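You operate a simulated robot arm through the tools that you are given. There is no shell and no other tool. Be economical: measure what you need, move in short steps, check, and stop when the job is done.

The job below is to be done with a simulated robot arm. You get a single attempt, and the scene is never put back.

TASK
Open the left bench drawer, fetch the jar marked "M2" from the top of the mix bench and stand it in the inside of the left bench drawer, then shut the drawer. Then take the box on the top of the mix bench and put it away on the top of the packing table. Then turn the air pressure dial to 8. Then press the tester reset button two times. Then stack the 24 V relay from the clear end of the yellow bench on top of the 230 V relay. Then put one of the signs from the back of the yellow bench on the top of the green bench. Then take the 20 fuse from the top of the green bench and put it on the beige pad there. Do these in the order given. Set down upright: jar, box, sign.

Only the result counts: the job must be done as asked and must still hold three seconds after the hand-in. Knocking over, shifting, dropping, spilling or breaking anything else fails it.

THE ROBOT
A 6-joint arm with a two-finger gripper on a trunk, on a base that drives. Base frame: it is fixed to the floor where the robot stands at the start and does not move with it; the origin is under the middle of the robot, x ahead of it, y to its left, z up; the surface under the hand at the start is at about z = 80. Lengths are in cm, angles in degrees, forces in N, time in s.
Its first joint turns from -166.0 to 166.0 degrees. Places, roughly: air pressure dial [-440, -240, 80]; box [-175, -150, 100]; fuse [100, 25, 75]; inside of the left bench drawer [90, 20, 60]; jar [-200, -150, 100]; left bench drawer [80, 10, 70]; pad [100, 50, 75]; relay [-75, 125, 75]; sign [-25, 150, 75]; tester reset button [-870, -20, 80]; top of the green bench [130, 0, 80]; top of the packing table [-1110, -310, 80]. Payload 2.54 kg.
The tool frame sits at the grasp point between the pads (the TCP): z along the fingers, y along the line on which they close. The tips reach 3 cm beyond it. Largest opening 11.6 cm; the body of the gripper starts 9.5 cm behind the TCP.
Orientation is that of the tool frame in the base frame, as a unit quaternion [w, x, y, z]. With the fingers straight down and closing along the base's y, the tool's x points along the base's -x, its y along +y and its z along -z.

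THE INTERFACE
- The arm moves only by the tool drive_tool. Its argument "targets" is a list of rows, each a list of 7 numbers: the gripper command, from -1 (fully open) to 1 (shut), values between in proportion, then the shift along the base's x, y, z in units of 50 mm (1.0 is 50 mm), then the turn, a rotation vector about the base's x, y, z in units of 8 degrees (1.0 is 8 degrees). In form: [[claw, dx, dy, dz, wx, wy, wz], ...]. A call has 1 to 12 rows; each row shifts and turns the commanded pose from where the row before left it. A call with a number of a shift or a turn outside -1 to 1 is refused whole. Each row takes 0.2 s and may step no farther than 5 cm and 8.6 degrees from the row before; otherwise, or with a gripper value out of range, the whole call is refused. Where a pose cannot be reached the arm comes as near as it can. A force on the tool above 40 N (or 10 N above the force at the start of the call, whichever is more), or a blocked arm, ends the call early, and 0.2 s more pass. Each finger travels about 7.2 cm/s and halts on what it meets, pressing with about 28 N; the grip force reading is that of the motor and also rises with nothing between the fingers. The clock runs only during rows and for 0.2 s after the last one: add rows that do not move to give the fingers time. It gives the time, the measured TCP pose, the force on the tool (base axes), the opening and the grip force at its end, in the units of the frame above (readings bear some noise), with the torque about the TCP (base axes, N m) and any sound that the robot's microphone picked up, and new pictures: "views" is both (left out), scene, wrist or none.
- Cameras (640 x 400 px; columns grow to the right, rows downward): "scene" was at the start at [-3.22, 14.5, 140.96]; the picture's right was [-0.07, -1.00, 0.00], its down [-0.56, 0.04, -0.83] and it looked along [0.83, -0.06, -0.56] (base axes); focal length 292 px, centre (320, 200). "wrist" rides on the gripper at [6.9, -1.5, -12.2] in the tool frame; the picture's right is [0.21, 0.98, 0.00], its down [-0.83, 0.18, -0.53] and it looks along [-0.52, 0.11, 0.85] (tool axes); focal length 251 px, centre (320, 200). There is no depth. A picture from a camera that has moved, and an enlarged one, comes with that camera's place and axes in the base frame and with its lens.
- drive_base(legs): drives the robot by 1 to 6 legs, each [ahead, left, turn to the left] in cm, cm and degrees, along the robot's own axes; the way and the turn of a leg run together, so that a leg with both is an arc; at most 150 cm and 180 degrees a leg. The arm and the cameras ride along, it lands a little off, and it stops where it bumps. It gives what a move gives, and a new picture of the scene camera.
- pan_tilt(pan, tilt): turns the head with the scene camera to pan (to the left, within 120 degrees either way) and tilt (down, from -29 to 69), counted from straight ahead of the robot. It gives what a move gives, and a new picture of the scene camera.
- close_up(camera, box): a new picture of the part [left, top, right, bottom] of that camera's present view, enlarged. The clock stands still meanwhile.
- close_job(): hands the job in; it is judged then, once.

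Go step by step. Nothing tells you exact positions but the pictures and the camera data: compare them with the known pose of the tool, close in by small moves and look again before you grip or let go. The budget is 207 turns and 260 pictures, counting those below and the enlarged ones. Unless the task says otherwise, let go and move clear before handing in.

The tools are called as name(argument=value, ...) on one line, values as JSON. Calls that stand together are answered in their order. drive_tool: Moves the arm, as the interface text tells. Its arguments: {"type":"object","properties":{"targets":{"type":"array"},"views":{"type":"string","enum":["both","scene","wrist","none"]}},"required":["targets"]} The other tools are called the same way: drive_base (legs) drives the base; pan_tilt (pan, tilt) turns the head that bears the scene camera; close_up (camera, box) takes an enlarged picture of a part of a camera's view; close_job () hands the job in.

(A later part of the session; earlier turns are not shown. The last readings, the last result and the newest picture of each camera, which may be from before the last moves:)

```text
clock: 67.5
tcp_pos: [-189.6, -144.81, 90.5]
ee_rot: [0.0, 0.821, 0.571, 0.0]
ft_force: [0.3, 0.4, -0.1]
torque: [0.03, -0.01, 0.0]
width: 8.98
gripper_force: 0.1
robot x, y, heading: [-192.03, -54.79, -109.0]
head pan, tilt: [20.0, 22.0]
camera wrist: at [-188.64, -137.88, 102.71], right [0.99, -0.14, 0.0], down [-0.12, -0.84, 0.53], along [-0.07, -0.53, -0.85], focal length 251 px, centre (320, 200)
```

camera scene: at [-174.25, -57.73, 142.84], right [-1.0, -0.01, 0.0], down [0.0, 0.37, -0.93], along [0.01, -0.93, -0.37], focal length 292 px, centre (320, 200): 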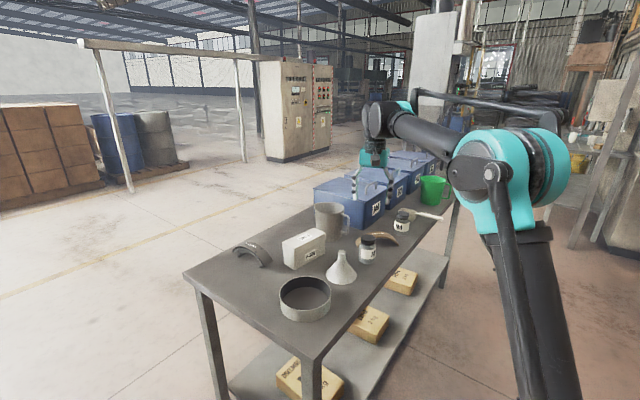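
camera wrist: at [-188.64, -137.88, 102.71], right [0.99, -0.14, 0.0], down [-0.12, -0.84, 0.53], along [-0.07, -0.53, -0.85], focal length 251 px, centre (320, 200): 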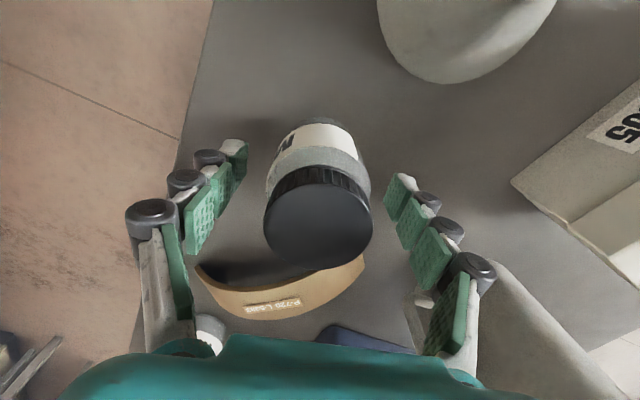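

The jar is between the fingers. Closing now and lifting a little.

drive_tool(targets=[[1, 0, 0, 0, 0, 0, 0], [1, 0, 0, 0, 0, 0, 0], [1, 0, 0, 0, 0, 0, 0], [1, 0, 0, 0.3, 0, 0, 0], [1, 0, 0, 0.8, 0, 0, 0], [1, 0, 0, 0.9, 0, 0, 0], [1, 0, 0, 0.9, 0, 0, 0]], views="wrist")

```text
clock: 69.0
tcp_pos: [-189.45, -144.96, 105.21]
ee_rot: [0.001, 0.821, 0.572, 0.0]
ft_force: [0.6, -0.4, -2.3]
torque: [0.02, 0.0, 0.02]
width: 5.69
gripper_force: 28.4
robot x, y, heading: [-192.36, -55.07, -109.0]
head pan, tilt: [20.0, 22.0]
camera wrist: at [-188.62, -137.88, 117.34], right [0.99, -0.14, 0.0], down [-0.12, -0.84, 0.53], along [-0.07, -0.53, -0.85], focal length 251 px, centre (320, 200)
```

wrist: 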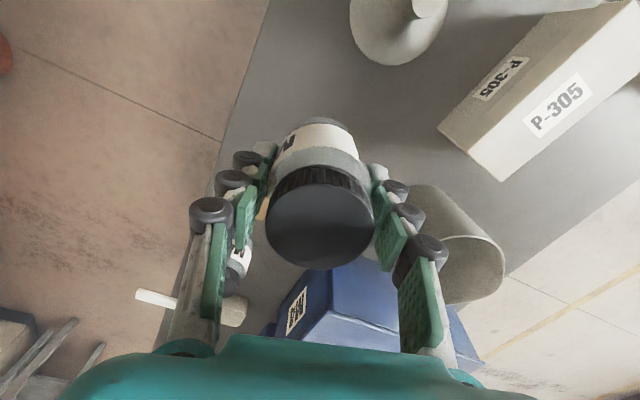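

The M2 jar is held, so I'll raise and retract it, then drive back toward the open drawer.

drive_tool(targets=[[1, 0, 0, 0.9, 0, 0, 0], [1, 0, 0, 0.9, 0, 0, 0], [1, 0, 0, 0.9, 0, 0, 0], [1, 0.16, 0.47, 0.7, 0, 0, 0], [1, 0.16, 0.47, 0.6, 0, 0, 0], [1, 0.16, 0.47, 0.6, 0, 0, 0], [1, 0.16, 0.47, 0, 0, 0, 0], [1, 0.16, 0.47, 0, 0, 0, 0], [1, 0.16, 0.47, 0, 0, 0, 0], [1, 0.16, 0.47, 0, 0, 0, 0]], views="none")

drive_base(legs=[[-8, 97, 0], [-9, 98, 0], [0, 0, 164]])

pan_tilt(pan=0, tilt=40)

```text
clock: 71.2
tcp_pos: [-183.88, -128.51, 128.09]
ee_rot: [0.0, 0.82, 0.572, 0.0]
ft_force: [-0.4, 0.3, -2.6]
torque: [0.04, -0.02, -0.01]
width: 5.69
gripper_force: 27.9
robot x, y, heading: [-192.3, -55.03, -109.4]
head pan, tilt: [20.0, 22.0]
```

```text
clock: 87.9
tcp_pos: [3.65, -32.7, 127.97]
ee_rot: [0.0, -0.477, 0.879, 0.0]
ft_force: [0.1, -0.3, -1.5]
torque: [-0.01, -0.02, 0.0]
width: 5.67
gripper_force: 28.0
robot x, y, heading: [-4.23, -106.41, 58.1]
head pan, tilt: [20.0, 22.0]
camera scene: at [-21.57, -99.37, 142.84], right [0.98, -0.21, 0.0], down [-0.08, -0.37, -0.93], along [0.19, 0.91, -0.37], focal length 292 px, centre (320, 200)
```

scene: 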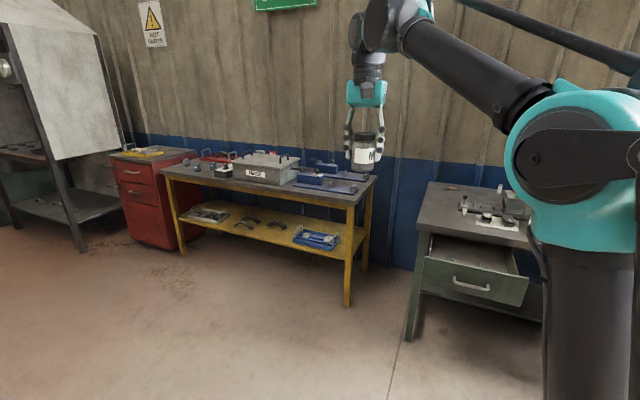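

```text
clock: 88.7
tcp_pos: [3.54, -32.75, 128.0]
ee_rot: [0.0, -0.478, 0.878, 0.0]
ft_force: [-0.2, 0.2, -2.4]
torque: [0.01, 0.02, 0.02]
width: 5.68
gripper_force: 28.1
robot x, y, heading: [-4.32, -106.26, 57.9]
head pan, tilt: [0.0, 40.0]
camera scene: at [-19.01, -101.24, 140.03], right [0.85, -0.53, 0.0], down [-0.34, -0.54, -0.77], along [0.41, 0.65, -0.64], focal length 292 px, centre (320, 200)
```

scene: 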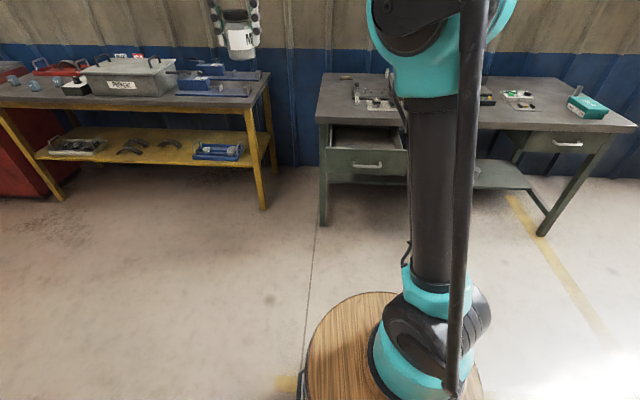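

The drawer is still open. I'll drive up to it and look down inside.

drive_base(legs=[[40, 0, -2]])

pan_tilt(pan=-5, tilt=48)

close_up(camera="scene", box=[280, 100, 480, 260])

```text
clock: 91.2
tcp_pos: [27.82, 0.85, 128.07]
ee_rot: [-0.001, -0.465, 0.886, 0.0]
ft_force: [-0.8, 1.0, -2.1]
torque: [0.01, 0.01, -0.01]
width: 5.64
gripper_force: 27.6
robot x, y, heading: [17.51, -72.22, 56.3]
head pan, tilt: [0.0, 40.0]
camera scene: at [3.09, -67.01, 140.02], right [0.83, -0.56, 0.0], down [-0.36, -0.53, -0.77], along [0.43, 0.64, -0.64], focal length 292 px, centre (320, 200)
```

scene: 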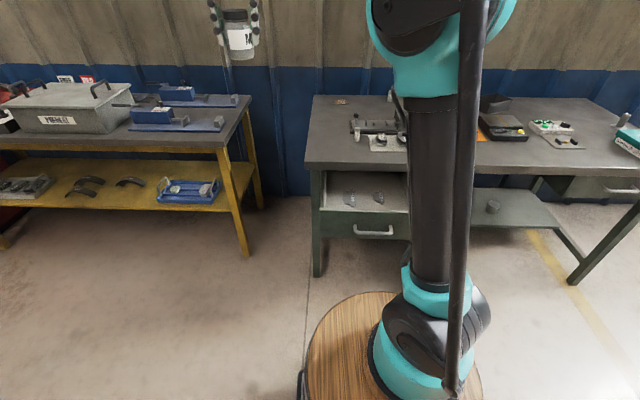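

```text
clock: 91.9
tcp_pos: [27.78, 0.9, 127.98]
ee_rot: [0.0, -0.464, 0.886, 0.0]
ft_force: [-0.2, 0.2, -0.9]
torque: [0.02, -0.03, 0.03]
width: 5.67
gripper_force: 27.9
robot x, y, heading: [17.38, -72.34, 55.9]
head pan, tilt: [-5.0, 48.0]
camera scene: at [3.29, -67.94, 138.88], right [0.78, -0.63, 0.0], down [-0.47, -0.58, -0.67], along [0.42, 0.52, -0.74], focal length 292 px, centre (320, 200)
```

scene: 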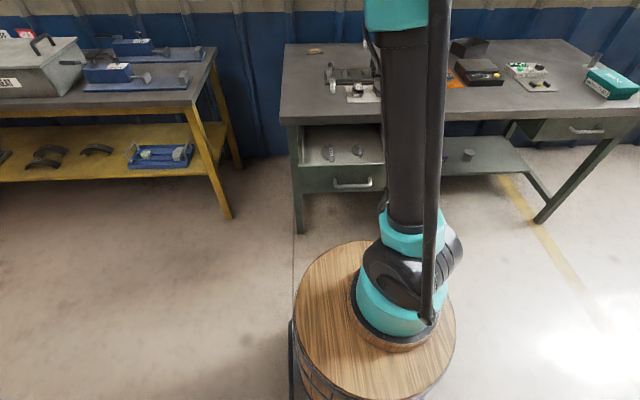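

```text
2.50 times, centred on (380, 180) of scene
camera zoom: at [3.29, -67.94, 138.88], right [0.78, -0.63, 0.0], down [-0.47, -0.58, -0.67], along [0.42, 0.52, -0.74], focal length 729 px, centre (170, 250)
```

zoom: 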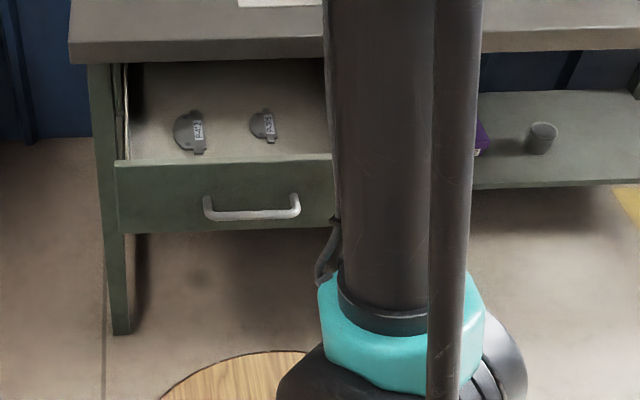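

The drawer holds two small parts toward the back, with free space in the front portion. I'll bring the jar above about (68.5,-13.5) and check with the wrist camera.

drive_tool(targets=[[1, 0.8, -0.29, 0, 0, 0, 0], [1, 0.8, -0.29, 0, 0, 0, 0], [1, 0.8, -0.29, 0, 0, 0, 0], [1, 0.8, -0.29, 0, 0, 0, 0], [1, 0.8, -0.29, 0, 0, 0, 0], [1, 0.8, -0.29, 0, 0, 0, 0], [1, 0.8, -0.29, 0, 0, 0, 0], [1, 0.8, -0.29, 0, 0, 0, 0], [1, 0.8, -0.29, 0, 0, 0, 0], [1, 0.8, -0.29, 0, 0, 0, 0], [1, 0, 0, -0.9, 0, 0, 0], [1, 0, 0, -0.9, 0, 0, 0]], views="none")

drive_tool(targets=[[1, 0, 0, -0.9, 0, 0, 0], [1, 0, 0, -0.9, 0, 0, 0], [1, 0, 0, -0.9, 0, 0, 0]], views="both")

```text
clock: 94.5
tcp_pos: [67.85, -13.84, 119.08]
ee_rot: [0.0, -0.464, 0.886, 0.0]
ft_force: [0.0, -0.6, -2.2]
torque: [0.03, -0.03, 0.02]
width: 5.71
gripper_force: 28.0
robot x, y, heading: [17.46, -72.53, 56.0]
head pan, tilt: [-5.0, 48.0]
```

```text
clock: 95.3
tcp_pos: [67.79, -13.59, 105.52]
ee_rot: [0.001, -0.465, 0.886, 0.001]
ft_force: [-0.6, 0.0, -2.3]
torque: [-0.01, 0.0, 0.01]
width: 5.68
gripper_force: 28.0
robot x, y, heading: [17.72, -72.67, 56.3]
head pan, tilt: [-5.0, 48.0]
camera scene: at [3.3, -67.95, 138.88], right [0.78, -0.63, 0.0], down [-0.47, -0.58, -0.67], along [0.42, 0.52, -0.74], focal length 292 px, centre (320, 200)
camera wrist: at [65.15, -20.22, 117.8], right [-0.93, 0.38, 0.0], down [0.32, 0.78, 0.53], along [0.2, 0.49, -0.85], focal length 251 px, centre (320, 200)
```

scene: 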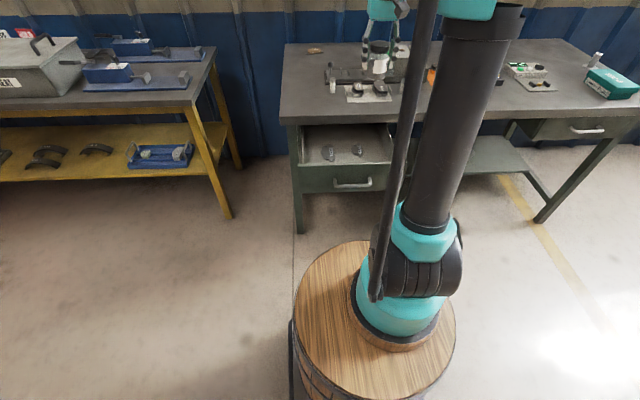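
wrist: 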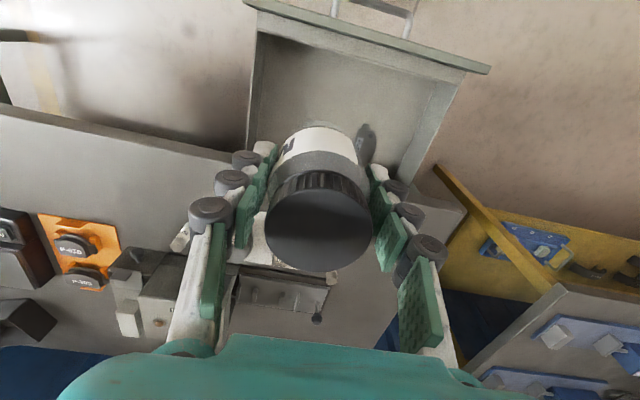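

The front panel is a bit closer than estimated. I'll shift about 4 cm inward and 5 cm right, away from the parts, and lower more.

drive_tool(targets=[[1, 0.68, 0, -0.6, 0, 0, 0], [1, 0.68, 0, -0.6, 0, 0, 0], [1, 0, 0, -0.8, 0, 0, 0], [1, 0, 0, -0.8, 0, 0, 0], [1, 0, 0, 0, 0, 0, 0]], views="both")

close_up(camera="scene", box=[280, 90, 460, 210])

```text
clock: 96.5
tcp_pos: [74.75, -13.51, 91.53]
ee_rot: [0.0, -0.464, 0.886, 0.0]
ft_force: [-0.1, 0.6, -2.5]
torque: [0.0, -0.03, -0.01]
width: 5.67
gripper_force: 27.8
robot x, y, heading: [17.5, -72.31, 56.3]
head pan, tilt: [-5.0, 48.0]
camera scene: at [3.31, -67.94, 138.88], right [0.78, -0.63, 0.0], down [-0.47, -0.58, -0.67], along [0.42, 0.52, -0.74], focal length 292 px, centre (320, 200)
camera wrist: at [72.03, -20.25, 103.79], right [-0.93, 0.38, 0.0], down [0.32, 0.78, 0.53], along [0.2, 0.49, -0.85], focal length 251 px, centre (320, 200)
```

scene: 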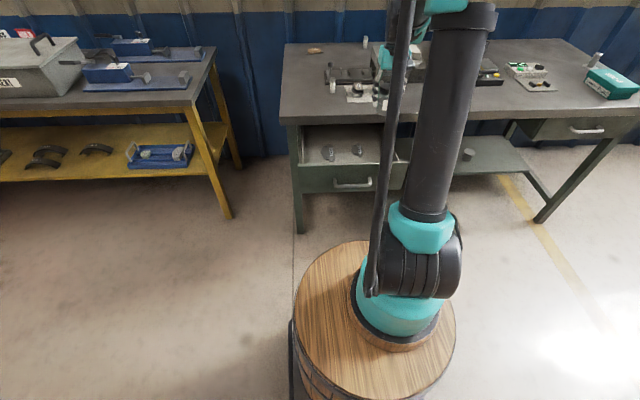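
wrist: 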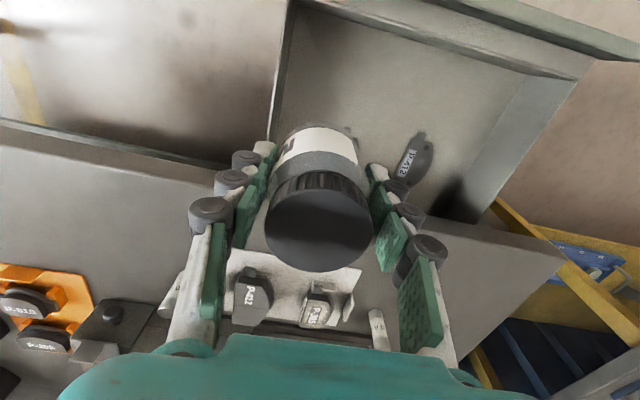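

```text
3.33 times, centred on (370, 150) of scene
camera zoom: at [3.31, -67.94, 138.88], right [0.78, -0.63, 0.0], down [-0.47, -0.58, -0.67], along [0.42, 0.52, -0.74], focal length 972 px, centre (153, 367)
```

zoom: 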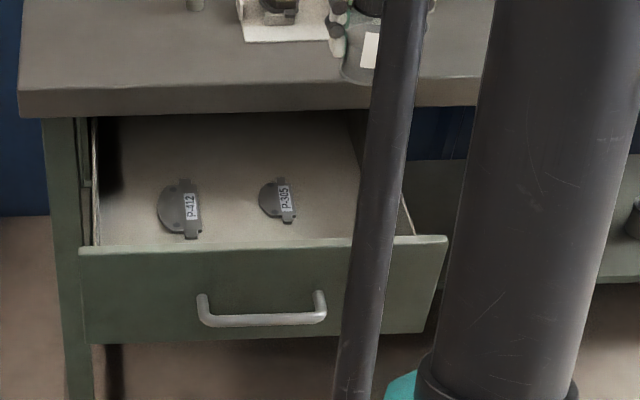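

I'll shift about 1.5 cm left and then descend into the drawer, feeling for the floor.

drive_tool(targets=[[1, -0.25, 0.17, -0.7, 0, 0, 0], [1, 0, 0, -0.9, 0, 0, 0], [1, 0, 0, -0.9, 0, 0, 0], [1, 0, 0, -0.8, 0, 0, 0], [1, 0, 0, 0, 0, 0, 0]], views="both")

```text
clock: 97.7
tcp_pos: [73.31, -13.01, 74.9]
ee_rot: [0.0, -0.464, 0.886, 0.001]
ft_force: [0.7, -0.2, -1.6]
torque: [-0.05, 0.0, 0.02]
width: 5.68
gripper_force: 27.3
robot x, y, heading: [17.64, -72.77, 56.2]
head pan, tilt: [-5.0, 48.0]
camera scene: at [3.31, -67.94, 138.88], right [0.78, -0.63, 0.0], down [-0.47, -0.58, -0.67], along [0.42, 0.52, -0.74], focal length 292 px, centre (320, 200)
camera wrist: at [70.68, -19.52, 87.29], right [-0.93, 0.38, 0.0], down [0.32, 0.78, 0.53], along [0.2, 0.49, -0.85], focal length 251 px, centre (320, 200)
```

scene: 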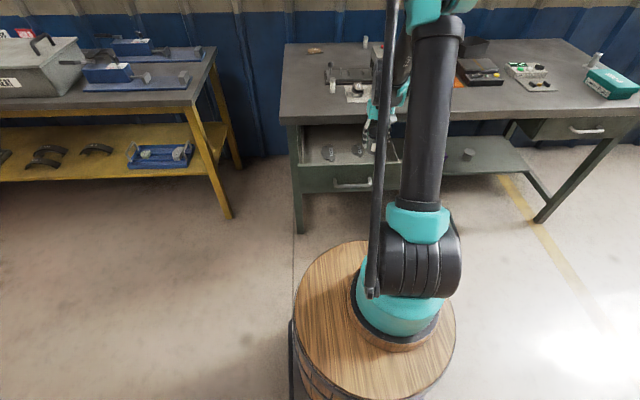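
wrist: 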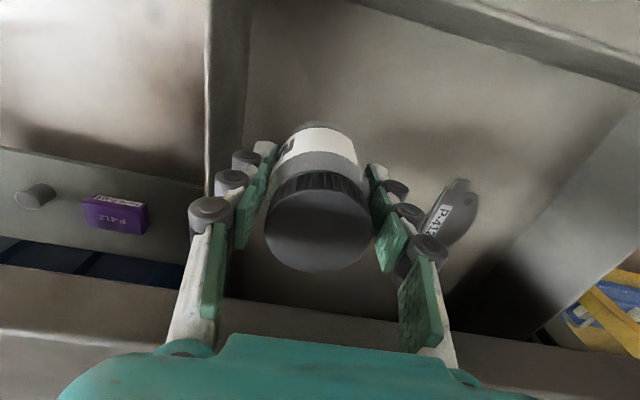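

close_up(camera="scene", box=[290, 110, 410, 200])

drive_tool(targets=[[1, 0, 0, -0.6, 0, 0, 0], [1, 0, 0, -0.3, 0, 0, 0], [1, 0, 0, 0, 0, 0, 0]], views="none")

```text
4.44 times, centred on (350, 155) of scene
camera zoom: at [3.31, -67.94, 138.88], right [0.78, -0.63, 0.0], down [-0.47, -0.58, -0.67], along [0.42, 0.52, -0.74], focal length 1296 px, centre (187, 400)
```

zoom: 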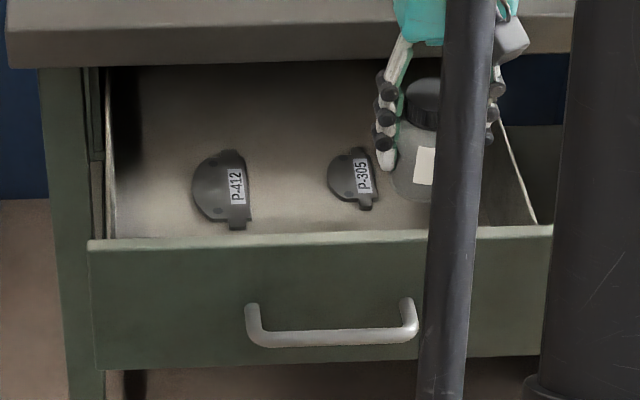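

```text
clock: 98.5
tcp_pos: [73.23, -12.83, 70.4]
ee_rot: [0.0, -0.464, 0.886, -0.001]
ft_force: [0.0, -1.5, -2.0]
torque: [-0.02, 0.01, -0.01]
width: 5.67
gripper_force: 28.2
robot x, y, heading: [17.38, -72.81, 56.0]
head pan, tilt: [-5.0, 48.0]
```

drive_tool(targets=[[1, 0, 0, -0.15, 0, 0, 0], [1, 0, 0, -0.15, 0, 0, 0], [1, 0, 0, 0, 0, 0, 0]], views="wrist")

```text
clock: 99.3
tcp_pos: [73.22, -12.8, 68.97]
ee_rot: [0.0, -0.465, 0.885, 0.0]
ft_force: [-0.8, 1.4, 15.8]
torque: [0.06, 0.01, 0.1]
width: 5.64
gripper_force: 27.5
robot x, y, heading: [17.84, -72.52, 56.1]
head pan, tilt: [-5.0, 48.0]
camera wrist: at [70.52, -19.41, 81.32], right [-0.93, 0.38, 0.0], down [0.32, 0.78, 0.53], along [0.2, 0.49, -0.85], focal length 251 px, centre (320, 200)
```

wrist: 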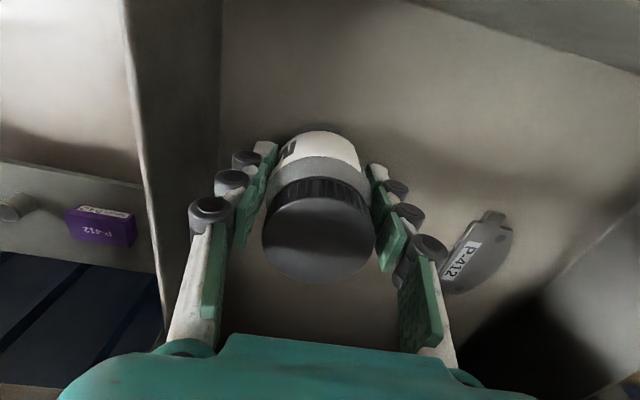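

The jar is on the drawer floor. I'll open moderately and lift straight up.

drive_tool(targets=[[1, 0, 0, 0.02, 0, 0, 0], [-0.25, 0, 0, 0, 0, 0, 0], [-0.25, 0, 0, 0, 0, 0, 0], [-0.25, 0, 0, 0.5, 0, 0, 0], [-0.25, 0, 0, 0.9, 0, 0, 0], [-0.25, 0, 0, 0.9, 0, 0, 0], [-0.25, 0, 0, 0.9, 0, 0, 0]], views="wrist")

```text
clock: 100.9
tcp_pos: [73.51, -12.86, 85.26]
ee_rot: [0.0, -0.464, 0.886, 0.0]
ft_force: [0.1, 0.4, -0.1]
torque: [-0.03, 0.03, -0.02]
width: 7.26
gripper_force: 0.0
robot x, y, heading: [17.32, -72.6, 56.2]
head pan, tilt: [-5.0, 48.0]
camera wrist: at [70.81, -19.53, 97.55], right [-0.93, 0.38, 0.0], down [0.32, 0.78, 0.53], along [0.2, 0.49, -0.85], focal length 251 px, centre (320, 200)
```

wrist: 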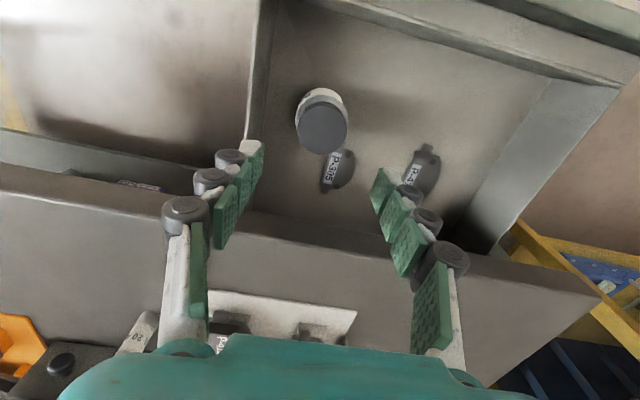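

The jar stands upright in the drawer, clear of both parts. Next I'll move the closed fingers in front of the handle, ready to push the drawer shut, and check the jar's height against the table edge.

drive_tool(targets=[[-0.25, 0, 0, 0.8, 0, 0, 0], [0.5, -0.8, -0.45, 0, 0, 0, 0], [1, -0.8, -0.45, 0, 0, 0, 0], [1, -0.8, -0.45, 0, 0, 0, 0], [1, -0.8, -0.45, 0, 0, 0, 0], [1, -0.8, -0.45, 0, 0, 0, 0], [1, -0.3, -0.13, 0, 0, 0, 0], [1, 0, 0, 0, 0, 0, 0]], views="both")

close_up(camera="scene", box=[290, 100, 430, 200])

```text
clock: 102.7
tcp_pos: [51.8, -24.64, 89.27]
ee_rot: [0.0, -0.464, 0.886, 0.001]
ft_force: [-0.1, 0.7, 0.1]
torque: [0.02, -0.01, 0.03]
width: 0.0
gripper_force: 28.1
robot x, y, heading: [17.48, -72.58, 56.5]
head pan, tilt: [-5.0, 48.0]
camera scene: at [3.3, -67.95, 138.88], right [0.78, -0.63, 0.0], down [-0.47, -0.58, -0.67], along [0.42, 0.52, -0.74], focal length 292 px, centre (320, 200)
camera wrist: at [49.18, -31.27, 101.45], right [-0.93, 0.38, 0.0], down [0.32, 0.78, 0.53], along [0.2, 0.49, -0.85], focal length 251 px, centre (320, 200)
```

scene: 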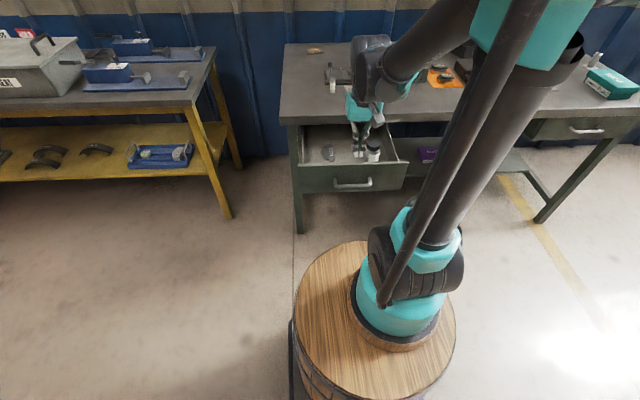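
wrist: 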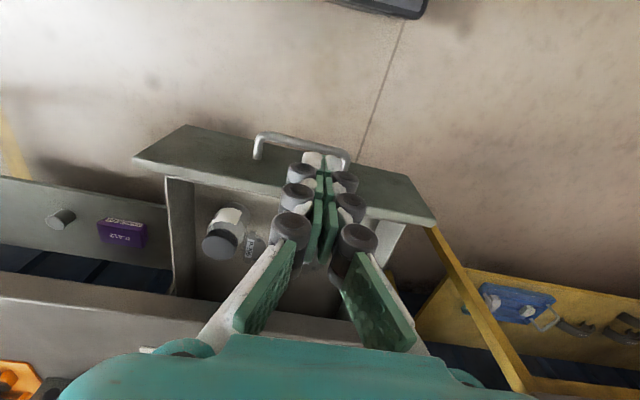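

```text
4.00 times, centred on (360, 150) of scene
camera zoom: at [3.3, -67.95, 138.88], right [0.78, -0.63, 0.0], down [-0.47, -0.58, -0.67], along [0.42, 0.52, -0.74], focal length 1167 px, centre (160, 400)
```

zoom: 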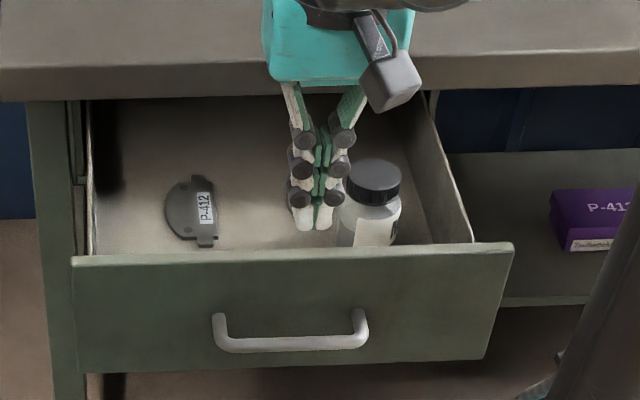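

The handle bar sits at n≈13, z≈69. I'll step back a little, lower the closed fingers in front of it, and push the first 8 cm slowly.

drive_tool(targets=[[1, -0.2, -0.28, 0, 0, 0, 0], [1, 0, 0, -0.9, 0, 0, 0], [1, 0, 0, -0.9, 0, 0, 0], [1, 0, 0, -0.9, 0, 0, 0], [1, 0, 0, -0.9, 0, 0, 0], [1, 0, 0, -0.3, 0, 0, 0], [1, 0, 0, 0, 0, 0, 0]], views="wrist")

```text
clock: 104.3
tcp_pos: [51.12, -25.55, 71.92]
ee_rot: [0.0, -0.464, 0.886, 0.0]
ft_force: [-0.1, -0.4, 0.0]
torque: [0.03, 0.02, 0.0]
width: 0.01
gripper_force: 27.9
out of reach, approached as far as the arm can: row 5, 6
robot x, y, heading: [17.92, -72.63, 55.9]
head pan, tilt: [-5.0, 48.0]
camera wrist: at [48.42, -32.08, 84.11], right [-0.93, 0.38, 0.0], down [0.32, 0.78, 0.53], along [0.2, 0.49, -0.85], focal length 251 px, centre (320, 200)
```

wrist: 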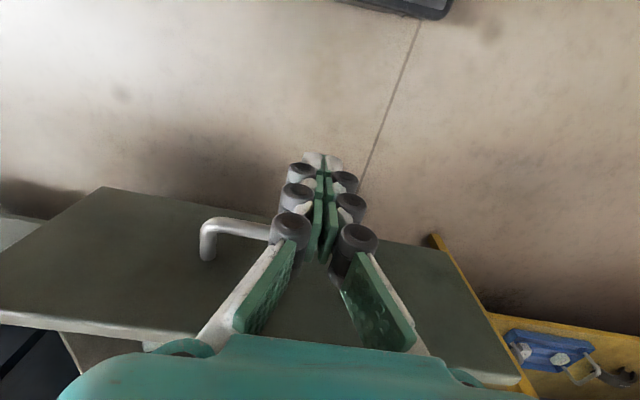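

The tips are only just at bar height, so I'll back the base 6 cm, then reach forward, right and lower to meet the bar squarely.

drive_base(legs=[[-6, 0, 0]])

drive_tool(targets=[[1, 0.5, 0.24, 0, 0, 0, 0], [1, 0.5, 0.24, 0, 0, 0, 0], [1, 0, 0, -0.6, 0, 0, 0], [1, 0, 0, 0, 0, 0, 0]], views="wrist")

```text
clock: 105.3
tcp_pos: [47.79, -30.52, 71.86]
ee_rot: [-0.001, -0.464, 0.886, 0.0]
ft_force: [0.1, -0.3, 0.1]
torque: [0.03, 0.02, 0.02]
width: 0.02
gripper_force: 28.2
robot x, y, heading: [14.37, -77.57, 56.1]
head pan, tilt: [-5.0, 48.0]
camera scene: at [-0.01, -72.88, 138.88], right [0.78, -0.63, 0.0], down [-0.47, -0.58, -0.67], along [0.42, 0.52, -0.74], focal length 292 px, centre (320, 200)
```

scene: 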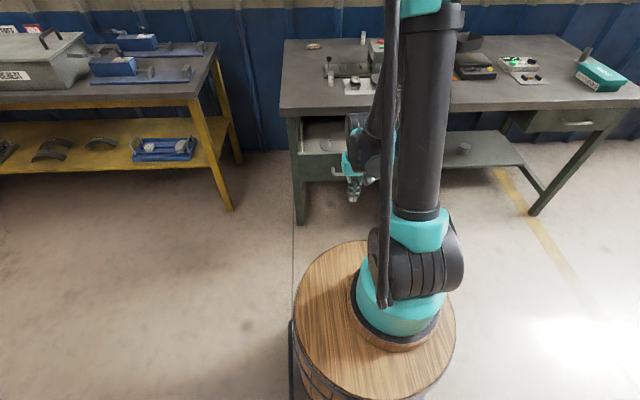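

```text
clock: 106.3
tcp_pos: [52.93, -27.68, 69.18]
ee_rot: [0.0, -0.465, 0.886, -0.001]
ft_force: [0.1, -0.4, 0.7]
torque: [-0.03, 0.01, -0.01]
width: 0.0
gripper_force: 28.1
out of reach, approached as far as the arm can: row 3
robot x, y, heading: [13.92, -77.4, 56.4]
head pan, tilt: [-5.0, 48.0]
camera wrist: at [50.19, -34.25, 81.52], right [-0.93, 0.38, 0.0], down [0.32, 0.78, 0.53], along [0.2, 0.49, -0.85], focal length 251 px, centre (320, 200)
```

wrist: 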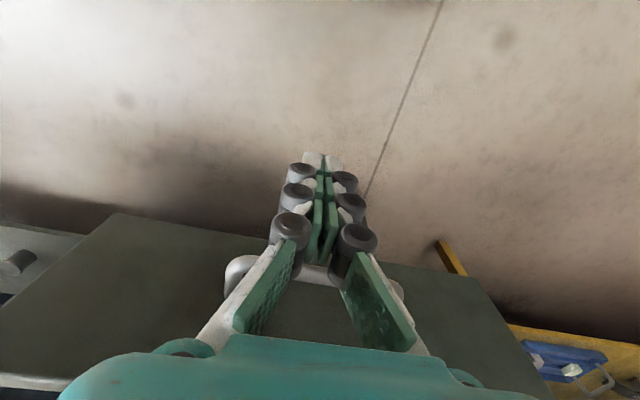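

The fingers are centred on the bar, so I'll push gently about 13 cm.

drive_tool(targets=[[1, 0.185, 0.26, 0, 0, 0, 0], [1, 0.185, 0.26, 0, 0, 0, 0], [1, 0.185, 0.26, 0, 0, 0, 0], [1, 0.185, 0.26, 0, 0, 0, 0], [1, 0.185, 0.26, 0, 0, 0, 0], [1, 0.185, 0.26, 0, 0, 0, 0], [1, 0.185, 0.26, 0, 0, 0, 0], [1, 0.185, 0.26, 0, 0, 0, 0]], views="scene")

close_up(camera="scene", box=[280, 90, 440, 190])

```text
clock: 108.1
tcp_pos: [60.49, -17.53, 69.31]
ee_rot: [0.0, -0.465, 0.885, 0.0]
ft_force: [0.9, 0.2, -0.4]
torque: [0.04, -0.05, 0.0]
width: 0.01
gripper_force: 28.9
robot x, y, heading: [14.22, -77.6, 56.0]
head pan, tilt: [-5.0, 48.0]
camera scene: at [-0.01, -72.89, 138.88], right [0.78, -0.63, 0.0], down [-0.47, -0.58, -0.67], along [0.42, 0.52, -0.74], focal length 292 px, centre (320, 200)
```

scene: 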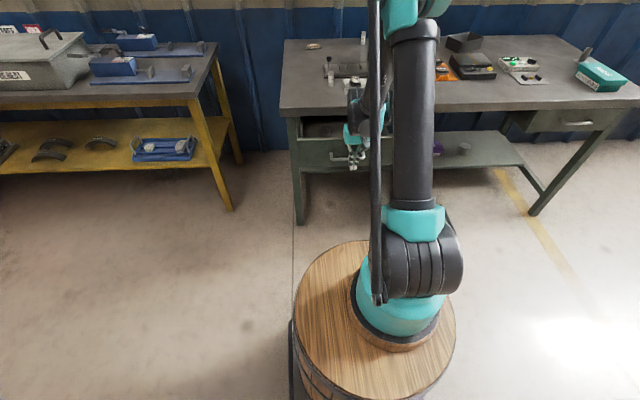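

```text
4.00 times, centred on (360, 140) of scene
camera zoom: at [-0.01, -72.89, 138.88], right [0.78, -0.63, 0.0], down [-0.47, -0.58, -0.67], along [0.42, 0.52, -0.74], focal length 1167 px, centre (160, 440)
```

zoom: 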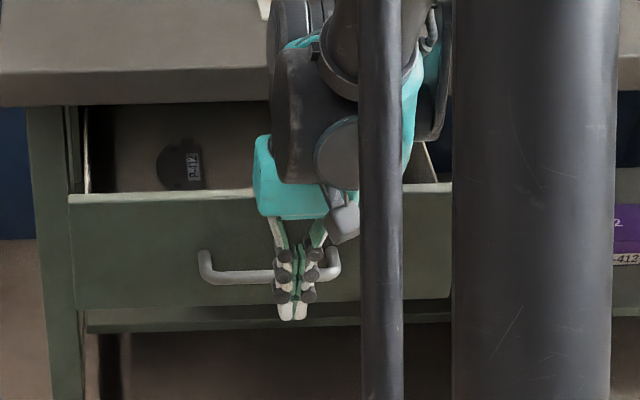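

Drawer is about 8 cm in with the jar near the edge. I'll step aside to check the jar clears the table underside.

drive_tool(targets=[[1, -0.45, -0.66, 0.2, 0, 0, 0], [1, -0.3, -0.5, 0.6, 0, 0, 0], [1, -0.7, 0.4, 0.5, 0, 0, 0], [1, -0.8, 0.5, 0, 0, 0, 0], [1, -0.8, 0.5, 0, 0, 0, 0], [1, -0.8, 0.5, 0, 0, 0, 0], [1, 0, 0, 0, 0, 0, 0]], views="scene")

close_up(camera="scene", box=[310, 90, 410, 160])

```text
clock: 109.7
tcp_pos: [41.08, -13.7, 75.98]
ee_rot: [-0.001, -0.465, 0.885, 0.0]
ft_force: [0.3, 0.2, 0.4]
torque: [-0.01, 0.02, 0.0]
width: 0.01
gripper_force: 28.7
robot x, y, heading: [14.48, -77.53, 56.1]
head pan, tilt: [-5.0, 48.0]
camera scene: at [-0.01, -72.88, 138.88], right [0.78, -0.63, 0.0], down [-0.47, -0.58, -0.67], along [0.42, 0.52, -0.74], focal length 292 px, centre (320, 200)
```

scene: 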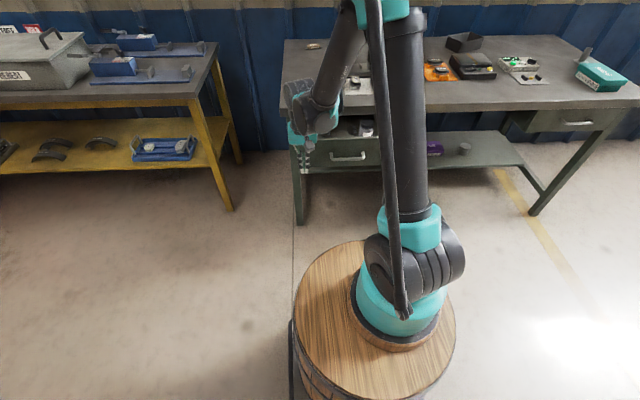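

```text
5.71 times, centred on (360, 125) of scene
camera zoom: at [-0.01, -72.88, 138.88], right [0.78, -0.63, 0.0], down [-0.47, -0.58, -0.67], along [0.42, 0.52, -0.74], focal length 1667 px, centre (91, 629)
```

zoom: 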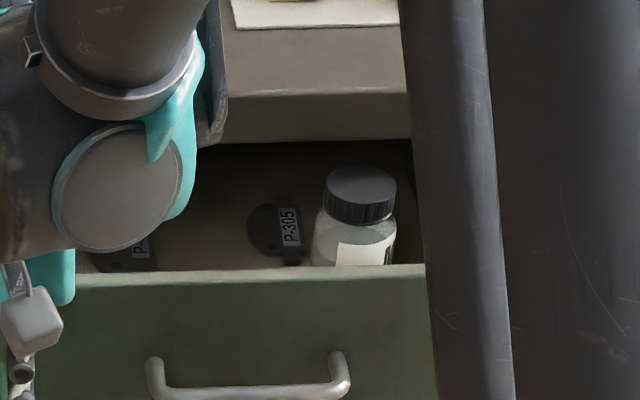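

I'll back off to get a shallower second view so I can measure the jar top against the table underside.

drive_base(legs=[[-80, 0, 0]])

pan_tilt(pan=-5, tilt=24)

close_up(camera="scene", box=[310, 150, 390, 210])

```text
clock: 113.9
tcp_pos: [-3.23, -79.6, 76.07]
ee_rot: [0.001, -0.47, 0.883, 0.0]
ft_force: [0.3, 0.2, 0.9]
torque: [-0.01, -0.01, 0.02]
width: 0.0
gripper_force: 28.4
robot x, y, heading: [-29.46, -143.72, 56.9]
head pan, tilt: [-5.0, 48.0]
camera scene: at [-43.78, -138.97, 138.88], right [0.79, -0.62, 0.0], down [-0.46, -0.58, -0.67], along [0.41, 0.53, -0.74], focal length 292 px, centre (320, 200)
```

scene: 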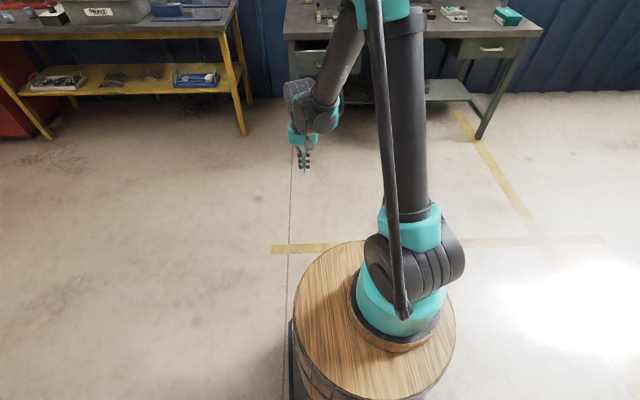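

```text
clock: 114.8
tcp_pos: [-3.24, -79.48, 76.08]
ee_rot: [0.0, -0.469, 0.883, 0.0]
ft_force: [0.0, 0.4, 0.3]
torque: [0.01, 0.02, -0.02]
width: 0.0
gripper_force: 28.9
robot x, y, heading: [-29.86, -143.82, 56.8]
head pan, tilt: [-5.0, 24.0]
camera scene: at [-42.94, -137.91, 142.51], right [0.79, -0.62, 0.0], down [-0.25, -0.32, -0.91], along [0.57, 0.72, -0.41], focal length 292 px, centre (320, 200)
```

scene: 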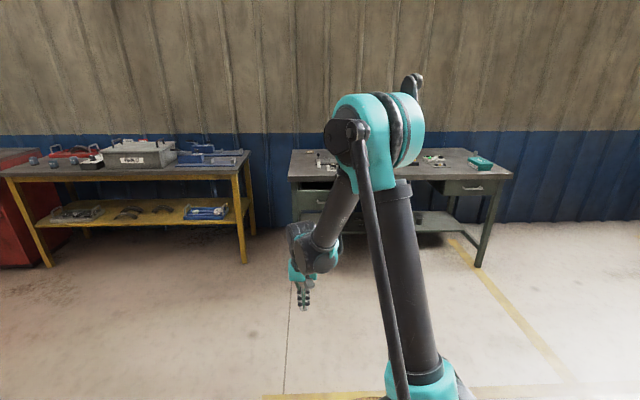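

```text
6.67 times, centred on (350, 180) of scene
camera zoom: at [-42.94, -137.91, 142.51], right [0.79, -0.62, 0.0], down [-0.25, -0.32, -0.91], along [0.57, 0.72, -0.41], focal length 1944 px, centre (120, 333)
```

zoom: 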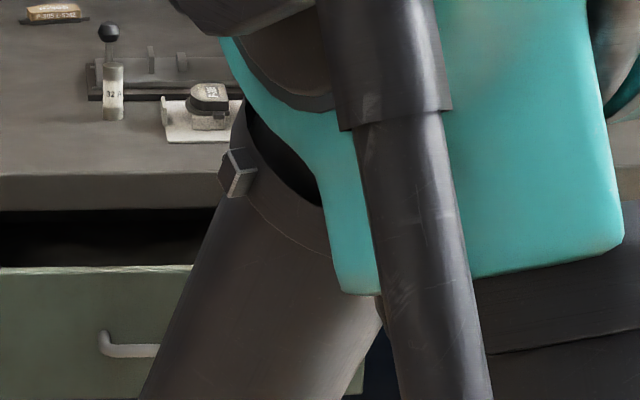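

The arm blocks the view, so I'll sidestep right to see past it.

drive_base(legs=[[0, -45, 0]])

close_up(camera="scene", box=[210, 140, 310, 210])

```text
clock: 117.5
tcp_pos: [33.23, -103.25, 76.09]
ee_rot: [0.0, -0.471, 0.882, 0.0]
ft_force: [-0.4, -0.5, -0.7]
torque: [-0.02, 0.0, 0.01]
width: 0.0
gripper_force: 28.6
robot x, y, heading: [7.57, -167.02, 56.9]
head pan, tilt: [-5.0, 24.0]
camera scene: at [-6.24, -161.92, 142.51], right [0.79, -0.62, 0.0], down [-0.25, -0.32, -0.91], along [0.56, 0.72, -0.41], focal length 292 px, centre (320, 200)
```

scene: 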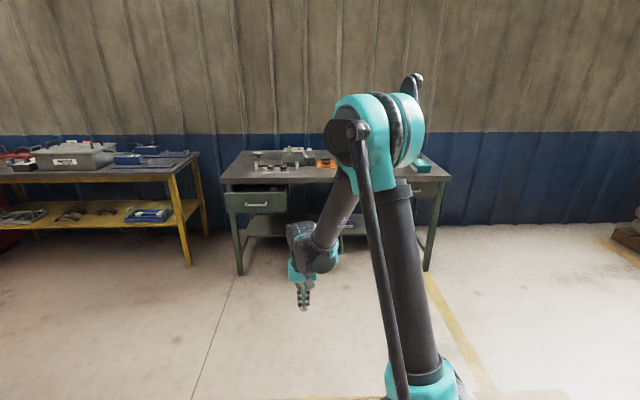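

```text
5.71 times, centred on (260, 175) of scene
camera zoom: at [-6.24, -161.92, 142.51], right [0.79, -0.62, 0.0], down [-0.25, -0.32, -0.91], along [0.56, 0.72, -0.41], focal length 1667 px, centre (663, 343)
```

zoom: 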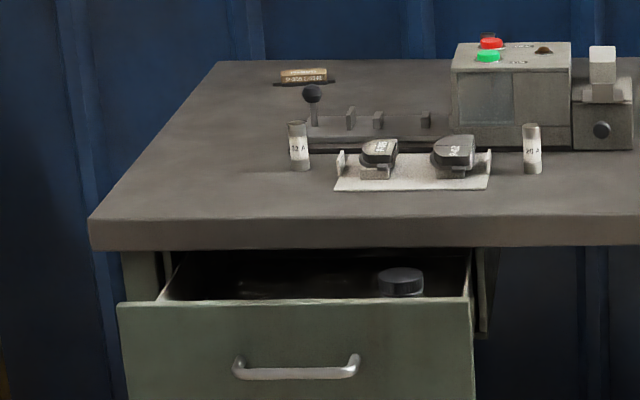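

The two views put the jar top at z≈72.9, about 2.5 cm below the table underside, so the drawer will shut over it. I'll return to push it closed.

drive_base(legs=[[0, 43, -0.8], [72, 0, 0]])

drive_tool(targets=[[1, 0.8, -0.5, 0, 0, 0, 0], [1, 0.8, -0.5, 0, 0, 0, 0], [1, 0.7, -0.5, 0, 0, 0, 0], [1, 0.2, 0.2, 0, 0, 0, 0]], views="both")

```text
clock: 123.6
tcp_pos: [38.86, -19.84, 76.06]
ee_rot: [0.0, -0.465, 0.885, -0.001]
ft_force: [-0.1, -0.2, 0.4]
torque: [-0.01, 0.0, 0.01]
width: 0.02
gripper_force: 28.5
robot x, y, heading: [12.22, -83.54, 56.3]
head pan, tilt: [-5.0, 24.0]
camera scene: at [-1.36, -78.03, 142.51], right [0.78, -0.63, 0.0], down [-0.25, -0.32, -0.91], along [0.57, 0.71, -0.41], focal length 292 px, centre (320, 200)
```

scene: 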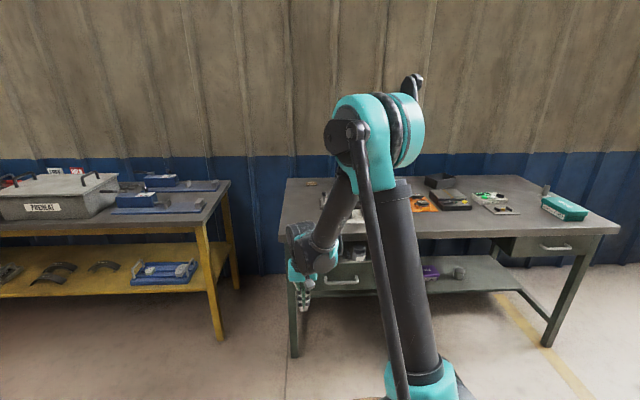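

```text
clock: 124.6
tcp_pos: [51.29, -26.36, 76.06]
ee_rot: [0.0, -0.466, 0.885, 0.0]
ft_force: [0.0, -0.6, 0.3]
torque: [-0.03, -0.01, 0.01]
width: 0.01
gripper_force: 29.0
robot x, y, heading: [12.1, -83.85, 56.4]
head pan, tilt: [-5.0, 24.0]
camera scene: at [-1.36, -78.04, 142.51], right [0.78, -0.63, 0.0], down [-0.25, -0.32, -0.91], along [0.57, 0.71, -0.41], focal length 292 px, centre (320, 200)
camera wrist: at [48.62, -33.01, 88.33], right [-0.93, 0.38, 0.0], down [0.32, 0.78, 0.53], along [0.2, 0.49, -0.85], focal length 251 px, centre (320, 200)
```

scene: 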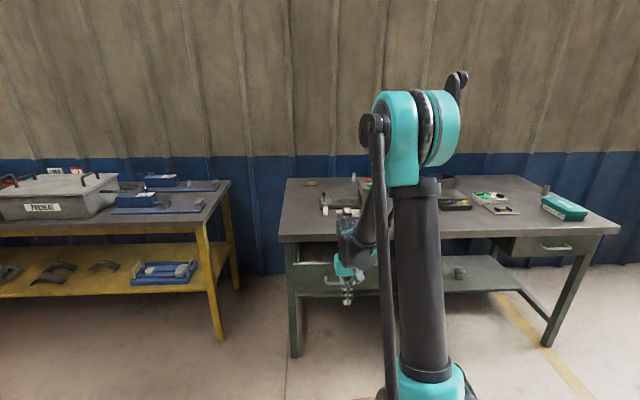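
wrist: 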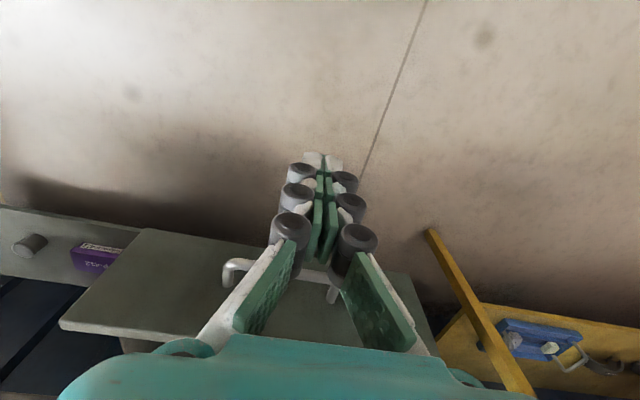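

drive_tool(targets=[[1, 0.6, 0.3, -0.5, 0, 0, 0], [1, 0.4, 0.5, -0.6, 0, 0, 0], [1, 0.2, 0.28, -0.3, 0, 0, 0], [1, 0.185, 0.26, 0, 0, 0, 0], [1, 0.185, 0.26, 0, 0, 0, 0], [1, 0.185, 0.26, 0, 0, 0, 0], [1, 0.185, 0.26, 0, 0, 0, 0], [1, 0.185, 0.26, 0, 0, 0, 0], [1, 0.185, 0.26, 0, 0, 0, 0], [1, 0, 0, 0, 0, 0, 0]], views="both")

```text
clock: 126.8
tcp_pos: [62.91, -13.19, 69.08]
ee_rot: [0.0, -0.466, 0.885, 0.0]
ft_force: [0.0, 0.6, 0.2]
torque: [0.02, -0.01, 0.0]
width: 0.01
gripper_force: 28.9
robot x, y, heading: [12.2, -83.45, 56.1]
head pan, tilt: [-5.0, 24.0]
camera scene: at [-1.35, -78.03, 142.51], right [0.78, -0.63, 0.0], down [-0.25, -0.32, -0.91], along [0.57, 0.71, -0.41], focal length 292 px, centre (320, 200)
camera wrist: at [60.17, -19.67, 81.34], right [-0.93, 0.38, 0.0], down [0.32, 0.78, 0.53], along [0.2, 0.49, -0.85], focal length 251 px, centre (320, 200)
```

scene: 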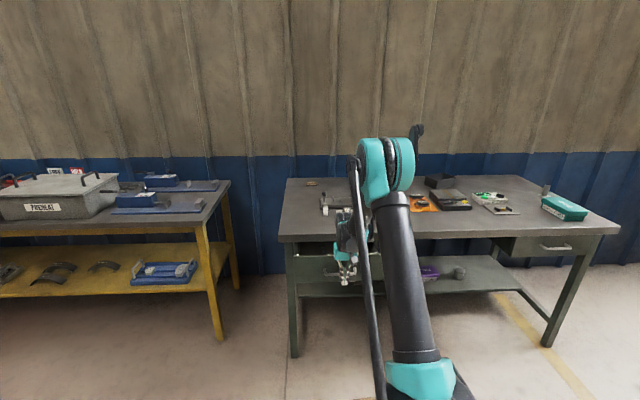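
wrist: 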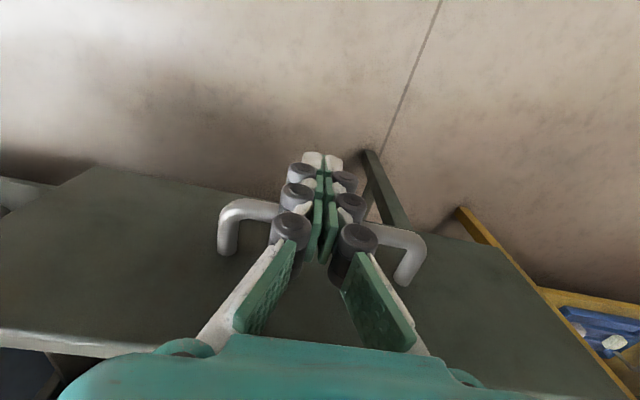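

The fingers are centred on the handle, so I'll continue with the base forward 8 cm and finish with the arm.

drive_base(legs=[[7, 0, 0]])

drive_tool(targets=[[1, 0.14, 0.2, 0, 0, 0, 0], [1, 0.14, 0.2, 0, 0, 0, 0], [1, 0.14, 0.2, 0, 0, 0, 0], [1, 0.14, 0.2, 0, 0, 0, 0], [1, 0.14, 0.2, 0, 0, 0, 0], [1, 0.1, 0.14, 0, 0, 0, 0], [1, 0.1, 0.14, 0, 0, 0, 0], [1, 0.1, 0.14, 0, 0, 0, 0]], views="both")

```text
clock: 127.8
tcp_pos: [66.74, -7.4, 69.09]
ee_rot: [0.0, -0.465, 0.885, 0.0]
ft_force: [0.5, 0.0, -0.2]
torque: [-0.01, -0.01, -0.02]
width: 0.0
gripper_force: 28.7
robot x, y, heading: [16.24, -77.91, 56.3]
head pan, tilt: [-5.0, 24.0]
camera scene: at [2.53, -72.21, 142.51], right [0.78, -0.63, 0.0], down [-0.25, -0.32, -0.91], along [0.57, 0.71, -0.41], focal length 292 px, centre (320, 200)
```

scene: 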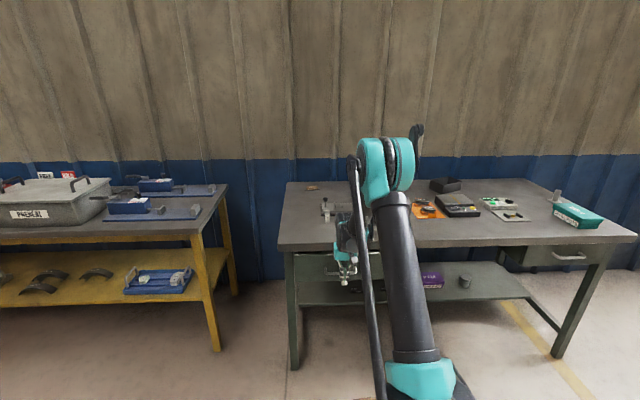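

```text
clock: 128.7
tcp_pos: [68.7, -4.43, 69.07]
ee_rot: [-0.004, -0.465, 0.885, -0.002]
ft_force: [-7.1, -10.1, 3.5]
torque: [1.23, -0.91, -0.22]
width: 0.0
gripper_force: 28.7
robot x, y, heading: [15.76, -78.38, 56.2]
head pan, tilt: [-5.0, 24.0]
stopped in row 4: the force on the tool passed its limit at 69 N (the readings are from after the stop); the commanded pose is now the measured one
camera scene: at [2.48, -72.3, 142.51], right [0.78, -0.63, 0.0], down [-0.25, -0.32, -0.91], along [0.57, 0.71, -0.41], focal length 292 px, centre (320, 200)
camera wrist: at [66.17, -10.85, 81.41], right [-0.93, 0.38, 0.0], down [0.32, 0.79, 0.53], along [0.2, 0.49, -0.85], focal length 251 px, centre (320, 200)
```

scene: 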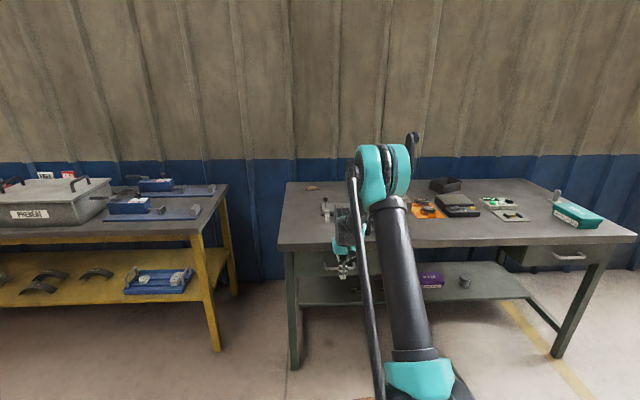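
wrist: 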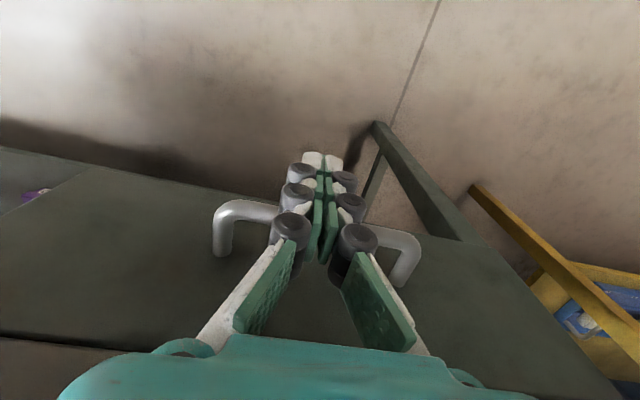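

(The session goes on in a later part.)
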